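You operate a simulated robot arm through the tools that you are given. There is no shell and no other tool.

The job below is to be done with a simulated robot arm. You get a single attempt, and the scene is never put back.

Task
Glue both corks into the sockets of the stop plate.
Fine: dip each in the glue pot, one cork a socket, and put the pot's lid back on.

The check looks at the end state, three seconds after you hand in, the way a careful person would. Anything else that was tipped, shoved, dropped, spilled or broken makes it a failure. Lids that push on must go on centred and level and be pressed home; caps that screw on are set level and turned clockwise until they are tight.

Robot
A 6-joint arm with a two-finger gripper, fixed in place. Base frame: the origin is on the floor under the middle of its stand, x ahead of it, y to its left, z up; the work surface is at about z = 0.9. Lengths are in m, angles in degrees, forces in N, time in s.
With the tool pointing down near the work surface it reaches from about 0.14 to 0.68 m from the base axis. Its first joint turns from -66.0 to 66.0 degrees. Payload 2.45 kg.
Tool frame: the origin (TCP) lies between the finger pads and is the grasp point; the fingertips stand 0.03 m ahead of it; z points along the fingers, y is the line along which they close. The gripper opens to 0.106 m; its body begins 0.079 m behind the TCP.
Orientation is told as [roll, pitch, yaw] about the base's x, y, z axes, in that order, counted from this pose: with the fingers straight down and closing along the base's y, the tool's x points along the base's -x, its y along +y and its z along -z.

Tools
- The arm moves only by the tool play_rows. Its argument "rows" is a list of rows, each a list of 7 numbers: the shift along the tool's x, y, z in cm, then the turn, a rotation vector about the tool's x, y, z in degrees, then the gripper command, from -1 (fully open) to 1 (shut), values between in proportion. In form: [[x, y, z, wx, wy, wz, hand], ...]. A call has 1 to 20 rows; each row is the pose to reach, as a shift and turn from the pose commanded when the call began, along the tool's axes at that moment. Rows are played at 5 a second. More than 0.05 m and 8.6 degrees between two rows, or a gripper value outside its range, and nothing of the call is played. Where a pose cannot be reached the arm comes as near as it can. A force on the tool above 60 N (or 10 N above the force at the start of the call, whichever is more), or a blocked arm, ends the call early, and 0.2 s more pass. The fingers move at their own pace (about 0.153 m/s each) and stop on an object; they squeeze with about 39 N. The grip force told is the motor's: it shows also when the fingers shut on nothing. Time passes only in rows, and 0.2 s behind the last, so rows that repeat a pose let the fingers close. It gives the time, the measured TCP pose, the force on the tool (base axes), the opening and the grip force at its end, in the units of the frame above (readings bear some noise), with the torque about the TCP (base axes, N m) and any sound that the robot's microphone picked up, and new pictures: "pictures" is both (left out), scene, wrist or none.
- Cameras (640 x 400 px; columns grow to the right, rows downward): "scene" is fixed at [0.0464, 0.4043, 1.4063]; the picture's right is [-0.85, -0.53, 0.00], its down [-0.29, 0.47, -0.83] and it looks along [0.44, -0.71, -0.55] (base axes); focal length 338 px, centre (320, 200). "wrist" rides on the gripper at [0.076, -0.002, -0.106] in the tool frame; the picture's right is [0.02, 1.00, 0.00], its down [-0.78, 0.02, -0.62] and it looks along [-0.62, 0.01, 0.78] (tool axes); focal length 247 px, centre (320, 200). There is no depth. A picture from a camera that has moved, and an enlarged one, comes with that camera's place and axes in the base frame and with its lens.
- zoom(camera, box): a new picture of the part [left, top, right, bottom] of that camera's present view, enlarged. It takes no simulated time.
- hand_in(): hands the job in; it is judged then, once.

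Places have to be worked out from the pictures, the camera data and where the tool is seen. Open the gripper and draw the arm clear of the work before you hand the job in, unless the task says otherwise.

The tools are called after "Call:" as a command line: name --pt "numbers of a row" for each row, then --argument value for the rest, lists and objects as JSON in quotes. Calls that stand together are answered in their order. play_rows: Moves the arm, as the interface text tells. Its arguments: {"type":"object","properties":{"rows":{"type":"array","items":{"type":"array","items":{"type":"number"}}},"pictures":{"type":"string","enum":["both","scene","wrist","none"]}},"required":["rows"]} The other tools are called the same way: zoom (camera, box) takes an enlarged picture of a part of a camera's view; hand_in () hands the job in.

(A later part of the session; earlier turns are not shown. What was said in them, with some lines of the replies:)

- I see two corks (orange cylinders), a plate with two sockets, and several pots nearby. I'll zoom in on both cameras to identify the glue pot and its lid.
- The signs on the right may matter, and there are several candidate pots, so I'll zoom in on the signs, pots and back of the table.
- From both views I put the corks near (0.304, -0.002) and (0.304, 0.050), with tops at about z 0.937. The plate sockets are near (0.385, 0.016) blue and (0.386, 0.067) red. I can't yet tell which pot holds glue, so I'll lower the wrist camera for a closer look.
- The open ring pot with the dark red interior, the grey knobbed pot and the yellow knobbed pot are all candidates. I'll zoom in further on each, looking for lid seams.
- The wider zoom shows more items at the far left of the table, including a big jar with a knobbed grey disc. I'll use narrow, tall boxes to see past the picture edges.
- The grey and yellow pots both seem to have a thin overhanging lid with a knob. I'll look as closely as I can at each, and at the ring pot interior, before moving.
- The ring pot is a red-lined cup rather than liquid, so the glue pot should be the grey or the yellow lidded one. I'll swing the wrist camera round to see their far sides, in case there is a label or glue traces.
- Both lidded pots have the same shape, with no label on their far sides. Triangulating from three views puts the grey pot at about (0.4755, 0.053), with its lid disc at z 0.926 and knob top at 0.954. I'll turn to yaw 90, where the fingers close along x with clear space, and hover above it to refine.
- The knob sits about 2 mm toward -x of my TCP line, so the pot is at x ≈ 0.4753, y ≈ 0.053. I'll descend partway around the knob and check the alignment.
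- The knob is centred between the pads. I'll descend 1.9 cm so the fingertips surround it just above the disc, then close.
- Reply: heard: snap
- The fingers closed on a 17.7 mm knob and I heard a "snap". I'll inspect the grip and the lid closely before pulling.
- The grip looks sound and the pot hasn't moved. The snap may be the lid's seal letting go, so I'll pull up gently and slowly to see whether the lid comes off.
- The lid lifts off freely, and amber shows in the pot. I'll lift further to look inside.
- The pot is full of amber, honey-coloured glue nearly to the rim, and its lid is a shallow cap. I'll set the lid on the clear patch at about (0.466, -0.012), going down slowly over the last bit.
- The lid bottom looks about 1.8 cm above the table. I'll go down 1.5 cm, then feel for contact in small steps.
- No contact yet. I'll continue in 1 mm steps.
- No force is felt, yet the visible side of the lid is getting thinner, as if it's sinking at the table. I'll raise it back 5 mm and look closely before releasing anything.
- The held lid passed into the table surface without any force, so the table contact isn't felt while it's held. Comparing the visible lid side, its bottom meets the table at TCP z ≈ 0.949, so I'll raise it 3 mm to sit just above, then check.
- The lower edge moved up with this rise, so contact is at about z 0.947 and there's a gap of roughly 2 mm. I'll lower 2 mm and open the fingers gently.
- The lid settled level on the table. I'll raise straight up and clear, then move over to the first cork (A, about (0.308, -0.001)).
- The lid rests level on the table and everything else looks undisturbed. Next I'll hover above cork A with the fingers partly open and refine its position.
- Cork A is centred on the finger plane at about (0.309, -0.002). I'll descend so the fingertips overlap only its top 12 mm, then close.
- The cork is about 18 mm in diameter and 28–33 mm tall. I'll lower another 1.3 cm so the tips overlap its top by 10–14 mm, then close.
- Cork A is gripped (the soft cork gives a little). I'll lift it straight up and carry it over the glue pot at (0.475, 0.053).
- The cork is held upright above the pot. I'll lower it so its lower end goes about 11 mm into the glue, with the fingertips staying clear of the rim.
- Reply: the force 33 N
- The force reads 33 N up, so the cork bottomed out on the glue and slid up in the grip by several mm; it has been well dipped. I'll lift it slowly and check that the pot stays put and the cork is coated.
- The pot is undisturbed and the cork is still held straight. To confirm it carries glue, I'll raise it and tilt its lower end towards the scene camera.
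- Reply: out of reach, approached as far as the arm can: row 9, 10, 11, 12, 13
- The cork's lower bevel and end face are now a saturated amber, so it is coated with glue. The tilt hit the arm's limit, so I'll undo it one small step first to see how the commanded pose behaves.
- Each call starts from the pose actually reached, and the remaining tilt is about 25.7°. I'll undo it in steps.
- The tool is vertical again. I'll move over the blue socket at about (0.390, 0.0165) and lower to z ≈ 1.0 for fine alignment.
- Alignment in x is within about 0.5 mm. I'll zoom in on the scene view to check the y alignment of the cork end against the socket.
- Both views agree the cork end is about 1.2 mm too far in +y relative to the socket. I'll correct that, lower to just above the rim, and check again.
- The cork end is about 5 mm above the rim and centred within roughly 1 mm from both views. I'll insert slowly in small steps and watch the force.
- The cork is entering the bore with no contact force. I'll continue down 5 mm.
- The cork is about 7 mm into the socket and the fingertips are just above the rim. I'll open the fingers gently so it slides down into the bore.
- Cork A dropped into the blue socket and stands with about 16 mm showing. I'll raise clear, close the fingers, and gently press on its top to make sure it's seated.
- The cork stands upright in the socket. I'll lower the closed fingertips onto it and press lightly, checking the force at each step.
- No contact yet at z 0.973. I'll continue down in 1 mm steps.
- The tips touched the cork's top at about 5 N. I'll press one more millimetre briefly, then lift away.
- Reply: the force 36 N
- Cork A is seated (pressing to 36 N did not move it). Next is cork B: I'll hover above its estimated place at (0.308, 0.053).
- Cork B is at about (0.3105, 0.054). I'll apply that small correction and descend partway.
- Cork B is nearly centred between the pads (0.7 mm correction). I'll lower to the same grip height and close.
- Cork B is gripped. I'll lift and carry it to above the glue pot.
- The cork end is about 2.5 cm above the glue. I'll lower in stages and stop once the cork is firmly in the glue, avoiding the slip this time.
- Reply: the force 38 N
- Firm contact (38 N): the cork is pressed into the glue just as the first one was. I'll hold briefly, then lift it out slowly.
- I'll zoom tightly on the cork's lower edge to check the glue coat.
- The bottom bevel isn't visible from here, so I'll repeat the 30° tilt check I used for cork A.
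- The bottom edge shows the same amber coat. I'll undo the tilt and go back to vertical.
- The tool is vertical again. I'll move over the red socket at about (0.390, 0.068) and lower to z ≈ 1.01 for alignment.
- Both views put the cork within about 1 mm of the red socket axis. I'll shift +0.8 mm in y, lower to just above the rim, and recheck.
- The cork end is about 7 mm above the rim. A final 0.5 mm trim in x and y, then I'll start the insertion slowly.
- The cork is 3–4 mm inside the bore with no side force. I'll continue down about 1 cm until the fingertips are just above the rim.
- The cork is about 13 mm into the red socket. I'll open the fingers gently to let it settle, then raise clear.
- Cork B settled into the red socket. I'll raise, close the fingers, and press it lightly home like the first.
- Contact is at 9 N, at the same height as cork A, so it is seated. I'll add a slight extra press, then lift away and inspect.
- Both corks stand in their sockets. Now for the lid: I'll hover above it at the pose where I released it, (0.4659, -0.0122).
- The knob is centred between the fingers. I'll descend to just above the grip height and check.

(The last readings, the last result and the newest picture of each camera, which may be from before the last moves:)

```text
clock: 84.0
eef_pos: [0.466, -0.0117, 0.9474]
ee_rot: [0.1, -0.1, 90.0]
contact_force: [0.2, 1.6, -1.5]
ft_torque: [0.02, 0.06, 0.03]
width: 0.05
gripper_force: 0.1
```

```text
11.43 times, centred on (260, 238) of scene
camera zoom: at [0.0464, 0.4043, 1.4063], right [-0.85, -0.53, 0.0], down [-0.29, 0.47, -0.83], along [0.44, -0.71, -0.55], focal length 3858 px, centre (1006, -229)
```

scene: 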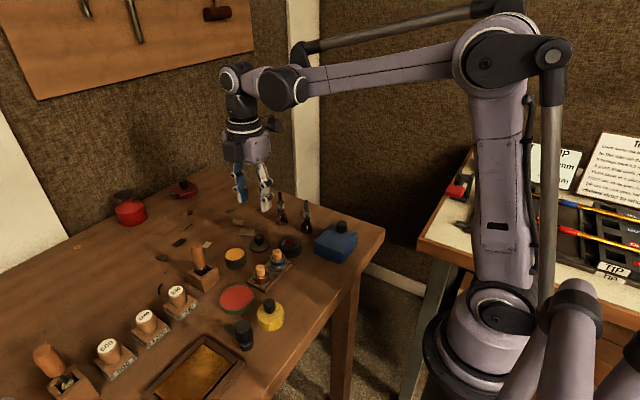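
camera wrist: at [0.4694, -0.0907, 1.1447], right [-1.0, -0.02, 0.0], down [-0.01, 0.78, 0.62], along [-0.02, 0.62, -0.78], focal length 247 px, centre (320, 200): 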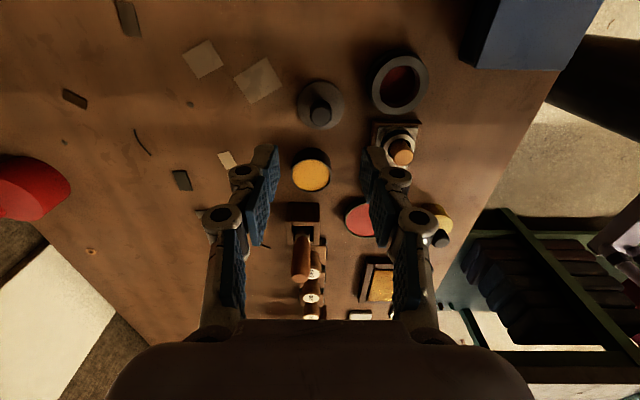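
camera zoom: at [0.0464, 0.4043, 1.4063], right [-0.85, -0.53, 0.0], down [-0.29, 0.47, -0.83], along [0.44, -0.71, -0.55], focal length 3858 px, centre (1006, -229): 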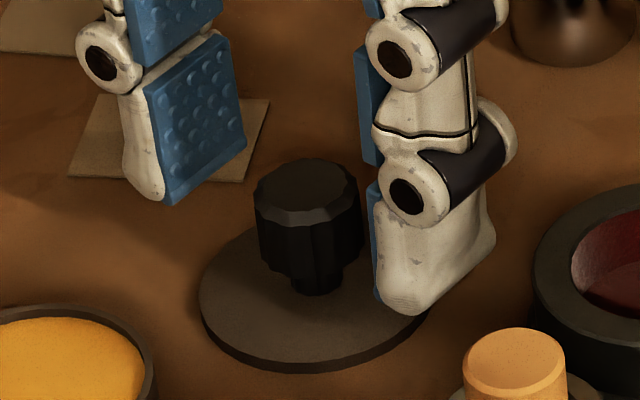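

The view matches the picture taken when I released the lid, so the relative pose is the same. I'll lower 6 mm and close on the knob.

Call:
play_rows --pt "0 0.01 0.3 0 0 0 0.06" --pt "0 0.01 0.6 0 0 0 0.06" --pt "0 0.01 0.6 0 0 0 0.06" --pt "0 0.01 0.6 0 0 0 0.4" --pt "0 0.01 0.6 0 0 0 1" --pt "0 0.01 0.6 0 0 0 1" --pt "0 0.01 0.6 0 0 0 1" --pictures "none"

Call:
zoom --camera "scene" --box '[240, 220, 280, 255]'

Call:
zoom --camera "wrist" --box '[240, 90, 400, 190]'

```text
clock: 85.6
eef_pos: [0.4664, -0.0125, 0.9404]
ee_rot: [0.1, -0.1, 90.0]
contact_force: [-0.3, 0.4, 0.8]
ft_torque: [0.04, 0.02, -0.03]
width: 0.0178
gripper_force: 39.1
```

```text
11.43 times, centred on (260, 238) of scene
camera zoom: at [0.0464, 0.4043, 1.4063], right [-0.85, -0.53, 0.0], down [-0.29, 0.47, -0.83], along [0.44, -0.71, -0.55], focal length 3858 px, centre (1006, -229)
```

zoom: 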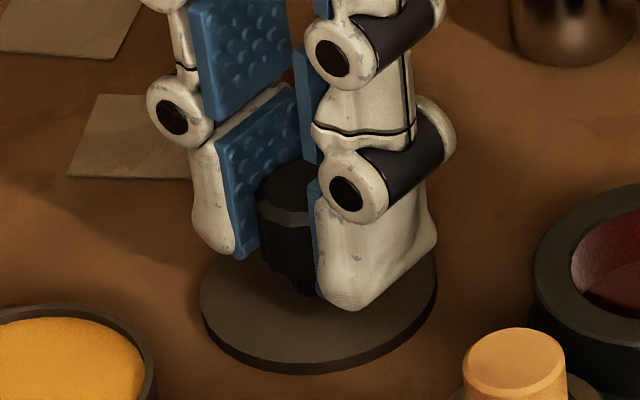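

```text
4.00 times, centred on (320, 140) of wrist
camera zoom: at [0.468, -0.0899, 1.0474], right [-1.0, -0.02, 0.0], down [-0.01, 0.78, 0.62], along [-0.02, 0.62, -0.78], focal length 988 px, centre (320, 440)
```

zoom: 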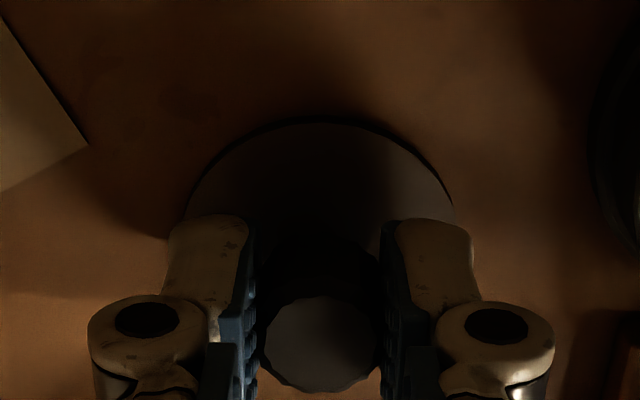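

The lid is gripped exactly as before. I'll lift it and move back over the pot to my original pick pose, (0.474, 0.0535).

Call:
play_rows --pt "0 0 -1 0 0 0 1" --pt "0 0 -3 0 0 0 1" --pt "0 0 -5 0 0 0 1" --pt "0 0 -7 0 0 0 1" --pt "-1.5 -0.2 -7 0 0 0 1" --pt "-3.2 -0.4 -7 0 0 0 1" --pt "-5 -0.6 -7 0 0 0 1" --pt "-6.58 -0.78 -7 0 0 0 1" --pt "-6.58 -0.78 -7 0 0 0 1" --pt "-6.58 -0.78 -7 0 0 0 1" --pictures "both"

Call:
zoom --camera "scene" --box '[210, 210, 260, 275]'

Call:
zoom --camera "wrist" --box '[260, 70, 380, 170]'

```text
clock: 87.8
eef_pos: [0.4748, 0.052, 1.0113]
ee_rot: [0.0, -0.1, 90.0]
contact_force: [-0.4, -0.3, -0.6]
ft_torque: [-0.01, 0.0, 0.02]
width: 0.0176
gripper_force: 39.2
camera wrist: at [0.4767, -0.0244, 1.1175], right [-1.0, -0.02, 0.0], down [-0.01, 0.78, 0.62], along [-0.02, 0.62, -0.78], focal length 247 px, centre (320, 200)
```

scene: 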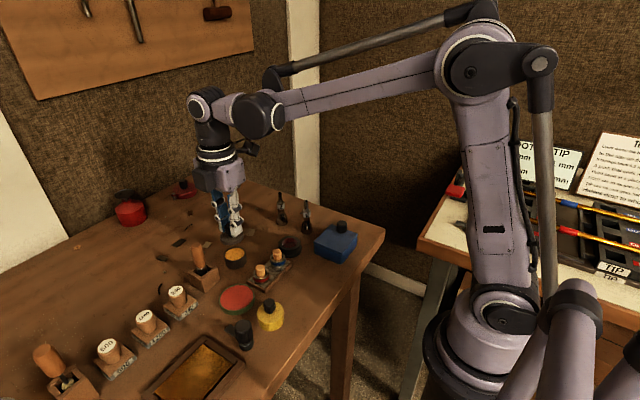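
wrist: 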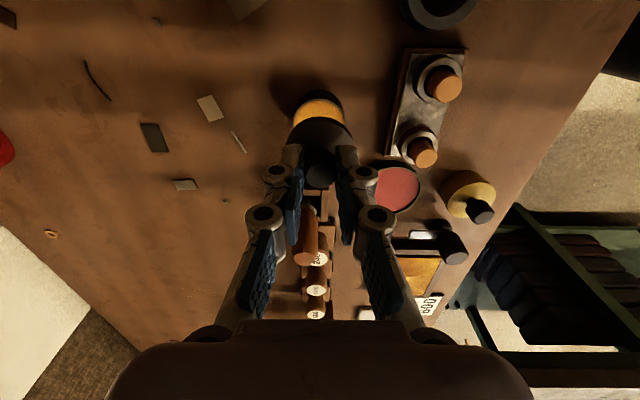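

```text
6.15 times, centred on (235, 242) of scene
camera zoom: at [0.0464, 0.4043, 1.4063], right [-0.85, -0.53, 0.0], down [-0.29, 0.47, -0.83], along [0.44, -0.71, -0.55], focal length 2077 px, centre (843, -62)
```

zoom: 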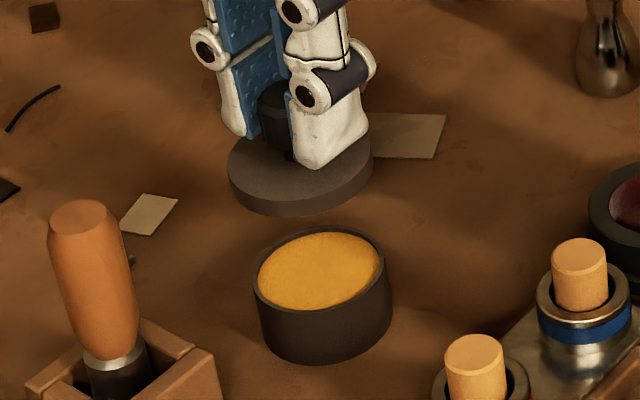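

```text
4.00 times, centred on (320, 120) of wrist
camera zoom: at [0.4767, -0.0244, 1.1175], right [-1.0, -0.02, 0.0], down [-0.01, 0.78, 0.62], along [-0.02, 0.62, -0.78], focal length 988 px, centre (320, 520)
```

zoom: 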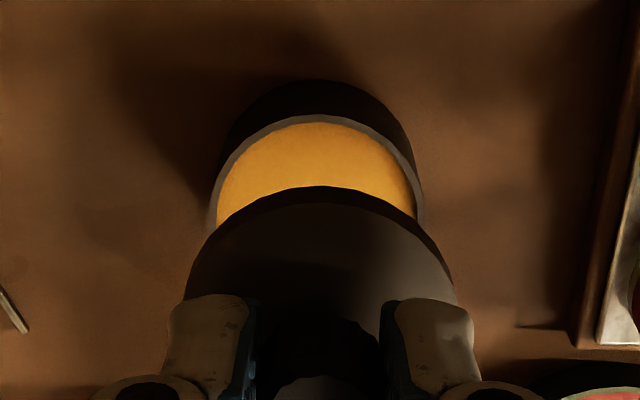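

I'll compare the pot's position with the same zoom I took when I first removed the lid, to see whether it has shifted.

Call:
zoom --camera "scene" --box '[222, 240, 250, 272]'

Call:
zoom --camera "wrist" --box '[285, 90, 355, 150]'

```text
12.50 times, centred on (236, 256) of scene
camera zoom: at [0.0464, 0.4043, 1.4063], right [-0.85, -0.53, 0.0], down [-0.29, 0.47, -0.83], along [0.44, -0.71, -0.55], focal length 4219 px, centre (1370, -500)
```

zoom: 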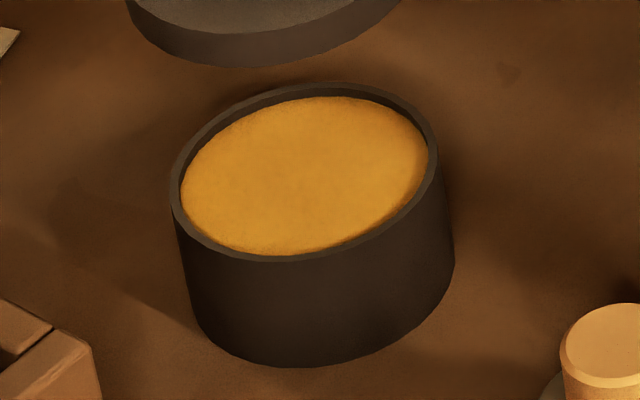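

```text
6.67 times, centred on (320, 120) of wrist
camera zoom: at [0.4767, -0.0244, 1.1175], right [-1.0, -0.02, 0.0], down [-0.01, 0.78, 0.62], along [-0.02, 0.62, -0.78], focal length 1646 px, centre (320, 733)
```

zoom: 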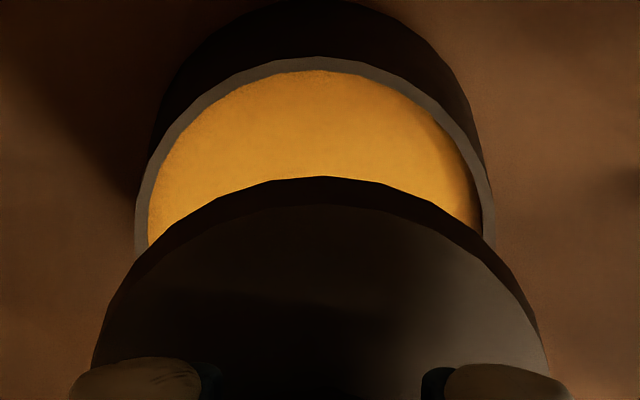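

The pot is at exactly the same pixels as before, so it hasn't moved. I'll lower the lid to about 2 mm above its seat and compare with the original closed picture.

Call:
play_rows --pt "0 0 1.5 0 0 0 1" --pt "0 0 3 0 0 0 1" --pt "0 0 3.8 0 0 0 1" --pt "0 0 4.2 0 0 0 1" --pt "0 0 4.2 0 0 0 1" --pictures "none"

Call:
zoom --camera "scene" --box '[226, 238, 250, 270]'

Call:
zoom --camera "wrist" --box '[260, 90, 380, 180]'

```text
clock: 89.0
eef_pos: [0.4745, 0.053, 0.9695]
ee_rot: [0.1, -0.1, 90.0]
contact_force: [-0.4, 0.1, -0.7]
ft_torque: [-0.01, 0.02, -0.01]
width: 0.0175
gripper_force: 38.6
```

```text
12.50 times, centred on (238, 254) of scene
camera zoom: at [0.0464, 0.4043, 1.4063], right [-0.85, -0.53, 0.0], down [-0.29, 0.47, -0.83], along [0.44, -0.71, -0.55], focal length 4219 px, centre (1345, -475)
```

zoom: 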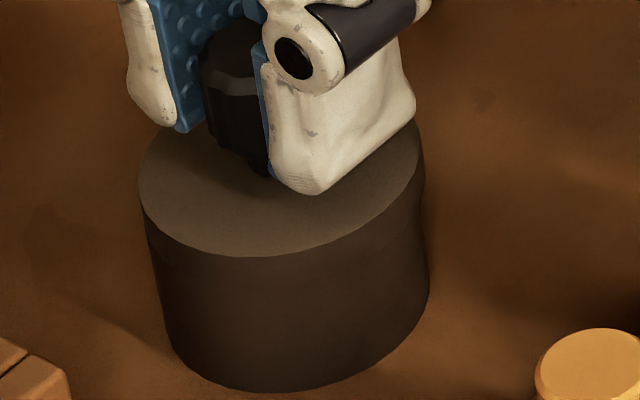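

```text
4.44 times, centred on (320, 135) of wrist
camera zoom: at [0.4766, -0.0248, 1.0753], right [-1.0, -0.02, 0.0], down [-0.01, 0.78, 0.62], along [-0.02, 0.62, -0.78], focal length 1098 px, centre (320, 489)
```

zoom: 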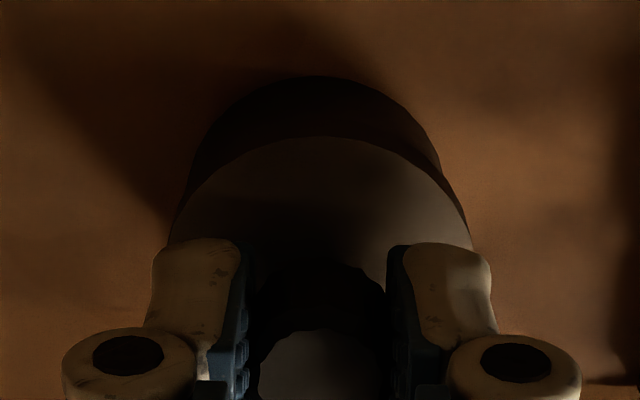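

Comparing edges with the original closed picture, the held lid sits about 1.3 mm to the image right. I'll shift it about +1.1 mm in x and +0.5 mm in y, and recheck.

Call:
play_rows --pt "-0.03 -0.06 0 0 0 0 1" --pt "-0.05 -0.115 0 0 0 0 1" --pt "-0.05 -0.115 0.15 0 0 0 1" --pt "-0.05 -0.115 0.15 0 0 0 1" --pictures "none"

Call:
zoom --camera "scene" --box '[226, 238, 250, 270]'

Call:
zoom --camera "wrist" --box '[270, 90, 370, 160]'

```text
clock: 90.0
eef_pos: [0.4763, 0.0538, 0.9668]
ee_rot: [0.1, 0.0, 90.0]
contact_force: [-0.6, -0.7, 0.1]
ft_torque: [-0.01, 0.0, 0.02]
width: 0.0177
gripper_force: 39.3
```

```text
12.50 times, centred on (238, 254) of scene
camera zoom: at [0.0464, 0.4043, 1.4063], right [-0.85, -0.53, 0.0], down [-0.29, 0.47, -0.83], along [0.44, -0.71, -0.55], focal length 4219 px, centre (1345, -475)
```

zoom: 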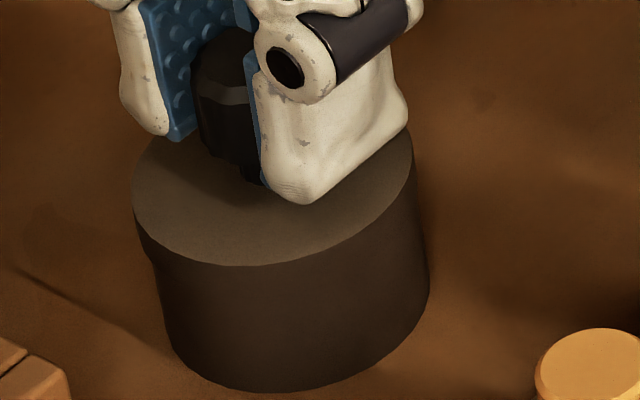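

```text
5.71 times, centred on (320, 125) of wrist
camera zoom: at [0.4779, -0.024, 1.0734], right [-1.0, -0.02, 0.0], down [-0.01, 0.78, 0.62], along [-0.02, 0.62, -0.78], focal length 1411 px, centre (320, 629)
```

zoom: 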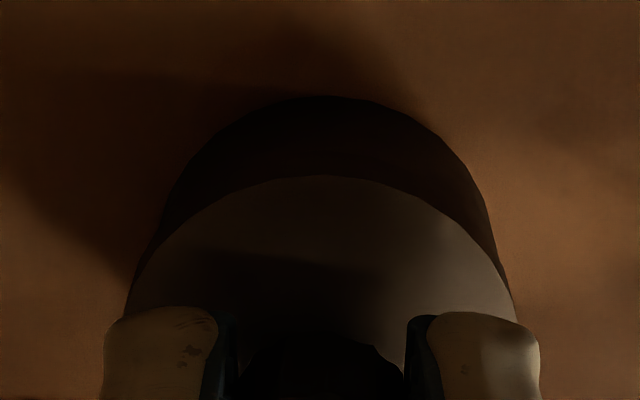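

The lid is now within about half a millimetre of its original closed position. I'll trim 0.2 mm each way and lower gently until it touches.

Call:
play_rows --pt "-0.02 0.02 0 0 0 0 1" --pt "-0.02 0.02 0.1 0 0 0 1" --pt "-0.02 0.02 0.2 0 0 0 1" --pt "-0.02 0.02 0.2 0 0 0 1" --pictures "none"

Call:
zoom --camera "scene" --box '[226, 238, 250, 270]'

```text
clock: 91.0
eef_pos: [0.4758, 0.0539, 0.966]
ee_rot: [0.1, -0.2, 90.0]
contact_force: [0.1, -0.1, 0.0]
ft_torque: [0.0, 0.01, 0.01]
width: 0.0176
gripper_force: 38.8
```

```text
12.50 times, centred on (238, 254) of scene
camera zoom: at [0.0464, 0.4043, 1.4063], right [-0.85, -0.53, 0.0], down [-0.29, 0.47, -0.83], along [0.44, -0.71, -0.55], focal length 4219 px, centre (1345, -475)
```

zoom: 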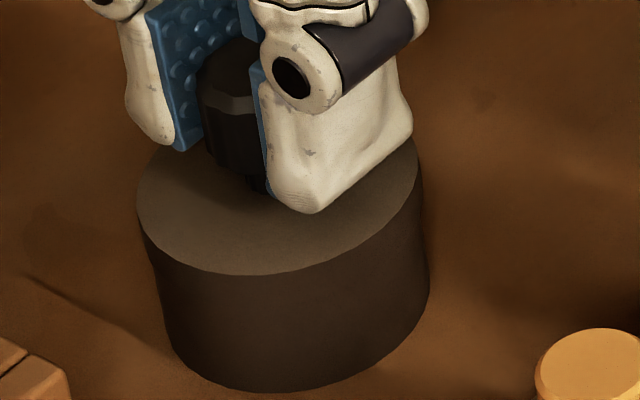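

The lid outline now coincides with the original closed position to within about 0.3 mm. I'll keep lowering in 1 mm steps until contact.

Call:
play_rows --pt "0 -0.02 0.1 0 0 0 1" --pt "0 -0.02 0.15 0 0 0 1" --pt "0 -0.02 0.15 0 0 0 1" --pictures "none"

```text
clock: 91.8
eef_pos: [0.4759, 0.0536, 0.9639]
ee_rot: [0.1, -0.1, 89.9]
contact_force: [-0.5, -0.2, -0.7]
ft_torque: [-0.02, -0.03, 0.0]
width: 0.0174
gripper_force: 39.1
```

Call:
play_rows --pt "0 0 0.1 0 0 0 1" --pt "0 0 0.15 0 0 0 1" --pt "0 0 0.15 0 0 0 1" --pictures "none"

Call:
zoom --camera "scene" --box '[226, 238, 250, 270]'

```text
clock: 92.6
eef_pos: [0.4744, 0.0551, 0.9636]
ee_rot: [0.1, -0.1, 90.0]
contact_force: [1.1, -0.4, 50.0]
ft_torque: [0.02, -0.03, 0.03]
width: 0.0177
gripper_force: 38.2
heard: snap
```

```text
12.50 times, centred on (238, 254) of scene
camera zoom: at [0.0457, 0.4042, 1.4063], right [-0.85, -0.53, 0.0], down [-0.29, 0.47, -0.83], along [0.44, -0.71, -0.55], focal length 4219 px, centre (1345, -475)
```

zoom: 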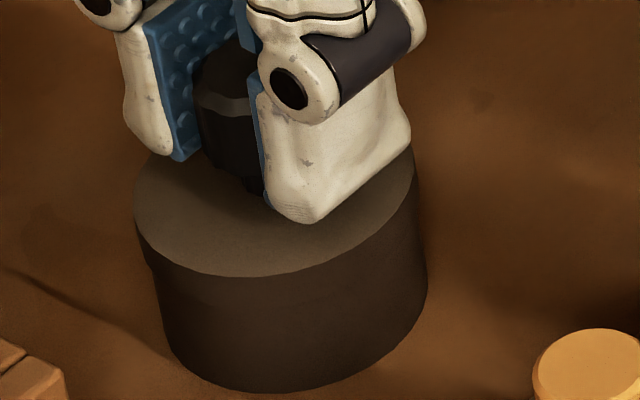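

A "snap" at 50 N: the lid has gone home, and its outline matches the original. I'll ease off the press a little, then open the fingers.

Call:
play_rows --pt "0 0 -0.05 0 0 0 1" --pt "0 0 -0.1 0 0 0 1" --pt "0 0 -0.1 0 0 0 1" --pictures "none"

Call:
play_rows --pt "0 0 0 0 0 0 0.6" --pt "0 0 0 0 0 0 0.4" --pt "0 0 0 0 0 0 0.2" --pt "0 0 0 0 0 0 0.06" --pt "0 0 0 0 0 0 0.06" --pictures "none"

Call:
zoom --camera "scene" --box '[226, 238, 250, 270]'

Call:
zoom --camera "wrist" --box '[240, 90, 400, 190]'

```text
clock: 93.4
eef_pos: [0.474, 0.0541, 0.9632]
ee_rot: [0.1, -0.1, 90.0]
contact_force: [-1.3, -1.0, 32.6]
ft_torque: [0.01, 0.05, 0.01]
width: 0.0175
gripper_force: 38.7
```

```text
clock: 94.6
eef_pos: [0.475, 0.0542, 0.9622]
ee_rot: [0.1, -0.1, 90.1]
contact_force: [0.4, -0.6, -0.7]
ft_torque: [-0.01, -0.01, -0.03]
width: 0.0499
gripper_force: 0.2
```

```text
12.50 times, centred on (238, 254) of scene
camera zoom: at [0.0464, 0.4043, 1.4063], right [-0.85, -0.53, 0.0], down [-0.29, 0.47, -0.83], along [0.44, -0.71, -0.55], focal length 4219 px, centre (1345, -475)
```

zoom: 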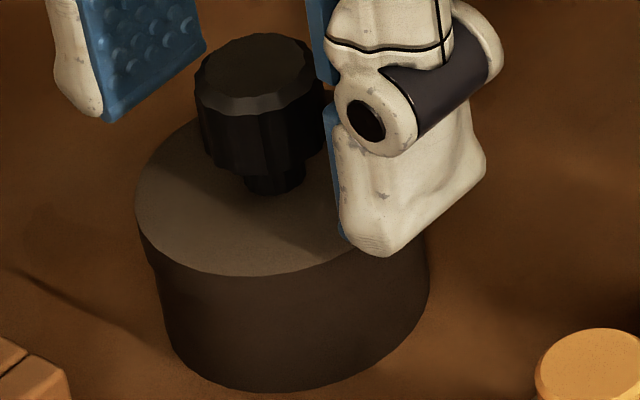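

```text
4.00 times, centred on (320, 140) of wrist
camera zoom: at [0.4773, -0.0238, 1.0692], right [-1.0, -0.02, 0.0], down [-0.01, 0.78, 0.62], along [-0.02, 0.62, -0.78], focal length 988 px, centre (320, 440)
```

zoom: 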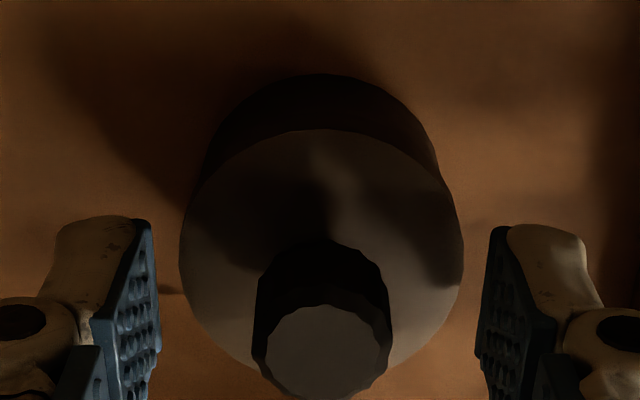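

The lid and knob match the original closed picture exactly. I'll raise straight up and take a full look at the scene.

Call:
play_rows --pt "0 0 -1 0 0 0 0.06" --pt "0 0 -2.5 0 0 0 0.06" --pt "0 0 -4.5 0 0 0 0.06" --pt "0 0 -7 0 0 0 0.06" --pt "0 0 -9.5 0 0 0 0.06" --pt "0 0 -12 0 0 0 -0.5" --pt "0 0 -15 0 0 0 -1" --pt "0 0 -18 0 0 0 -1" --pt "0 0 -18 0 0 0 -1" --pictures "both"

Call:
zoom --camera "scene" --box '[180, 200, 360, 320]'

Call:
zoom --camera "scene" --box '[250, 235, 300, 285]'

Call:
zoom --camera "scene" --box '[216, 232, 256, 274]'

```text
clock: 96.6
eef_pos: [0.4757, 0.0534, 1.1448]
ee_rot: [0.1, -0.2, 90.0]
contact_force: [0.1, 0.3, 0.0]
ft_torque: [0.0, -0.02, -0.01]
width: 0.1061
gripper_force: 0.0
camera wrist: at [0.4764, -0.0241, 1.2512], right [-1.0, -0.02, 0.0], down [-0.01, 0.78, 0.62], along [-0.02, 0.62, -0.78], focal length 247 px, centre (320, 200)
```

scene: 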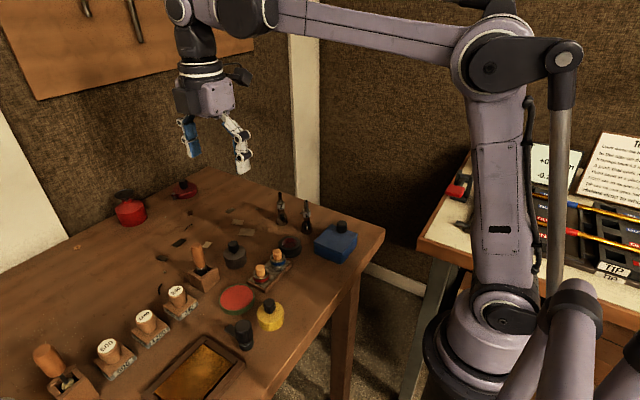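
wrist: 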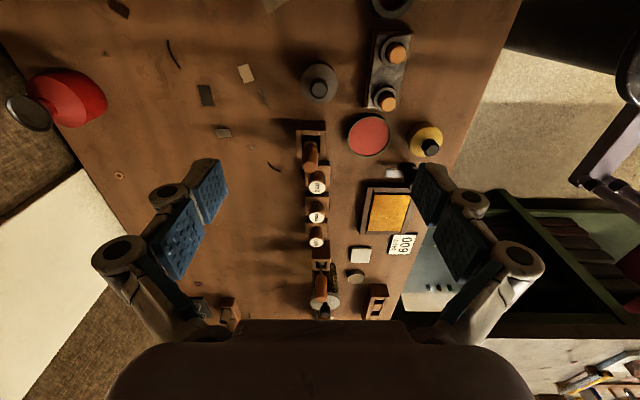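

```text
3.33 times, centred on (270, 260) of scene
camera zoom: at [0.0464, 0.4043, 1.4063], right [-0.85, -0.53, 0.0], down [-0.29, 0.47, -0.83], along [0.44, -0.71, -0.55], focal length 1125 px, centre (487, 0)
```

zoom: 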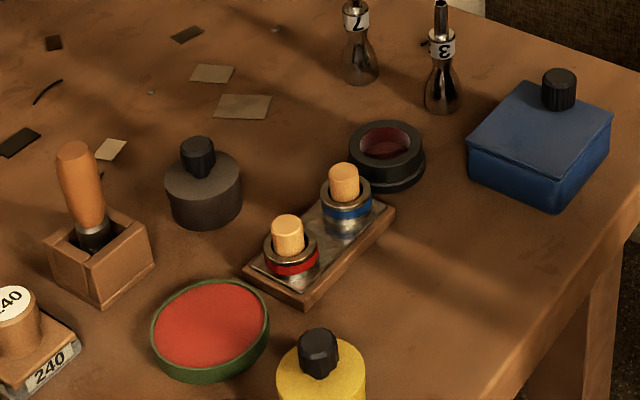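

```text
8.00 times, centred on (275, 260) of scene
camera zoom: at [0.0464, 0.4043, 1.4063], right [-0.85, -0.53, 0.0], down [-0.29, 0.47, -0.83], along [0.44, -0.71, -0.55], focal length 2700 px, centre (680, -280)
```

zoom: 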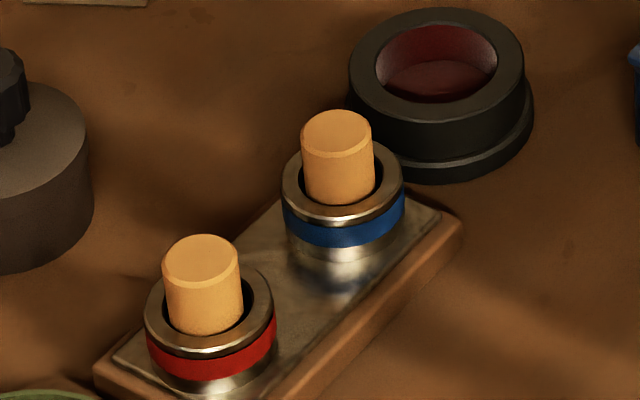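

```text
9.52 times, centred on (236, 253) of scene
camera zoom: at [0.0464, 0.4043, 1.4063], right [-0.85, -0.53, 0.0], down [-0.29, 0.47, -0.83], along [0.44, -0.71, -0.55], focal length 3215 px, centre (1120, -305)
```

zoom: 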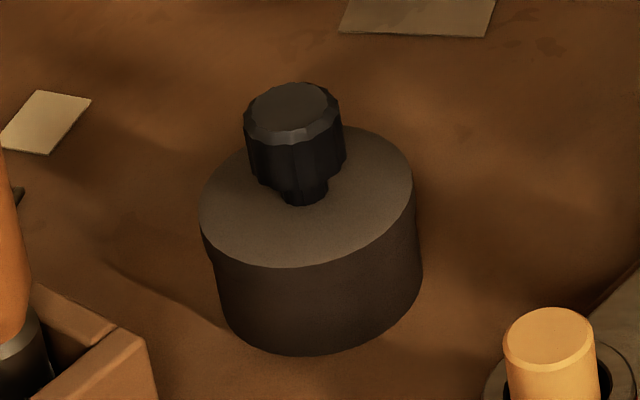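

Both corks stand seated in their sockets, the glue pot's lid is back in its original closed position, and nothing else has moved. The gripper is open and 20 cm above the work, so I'm handing the job in.

Call:
hand_in

```text
The job is handed in.
```

I dipped both corks in glue and put one in each socket of the stop plate. The pot's lid is back on, and I've handed the job in, but I haven't seen the result of the check.

- **Which pot:** none of the pots is labelled. I used the grey one because it holds an amber, glue-like substance. I did not open the yellow pot, which has the same shape.
- **Corks:** after dipping, the bottom edge of each cork showed an amber coat. One cork went into the blue-banded socket and the other into the red. I pressed each down lightly until it stopped, and both stand at the same height. They fit loosely in the sockets, with roughly 2 mm of clearance all round.
- **Lid:** I pressed it on with about 50 N until it snapped. In the final pictures it sits just as it did before I took it off.
- **Surroundings:** the final pictures show nothing else moved, tipped or spilled. I left the gripper open about 20 cm above the work.
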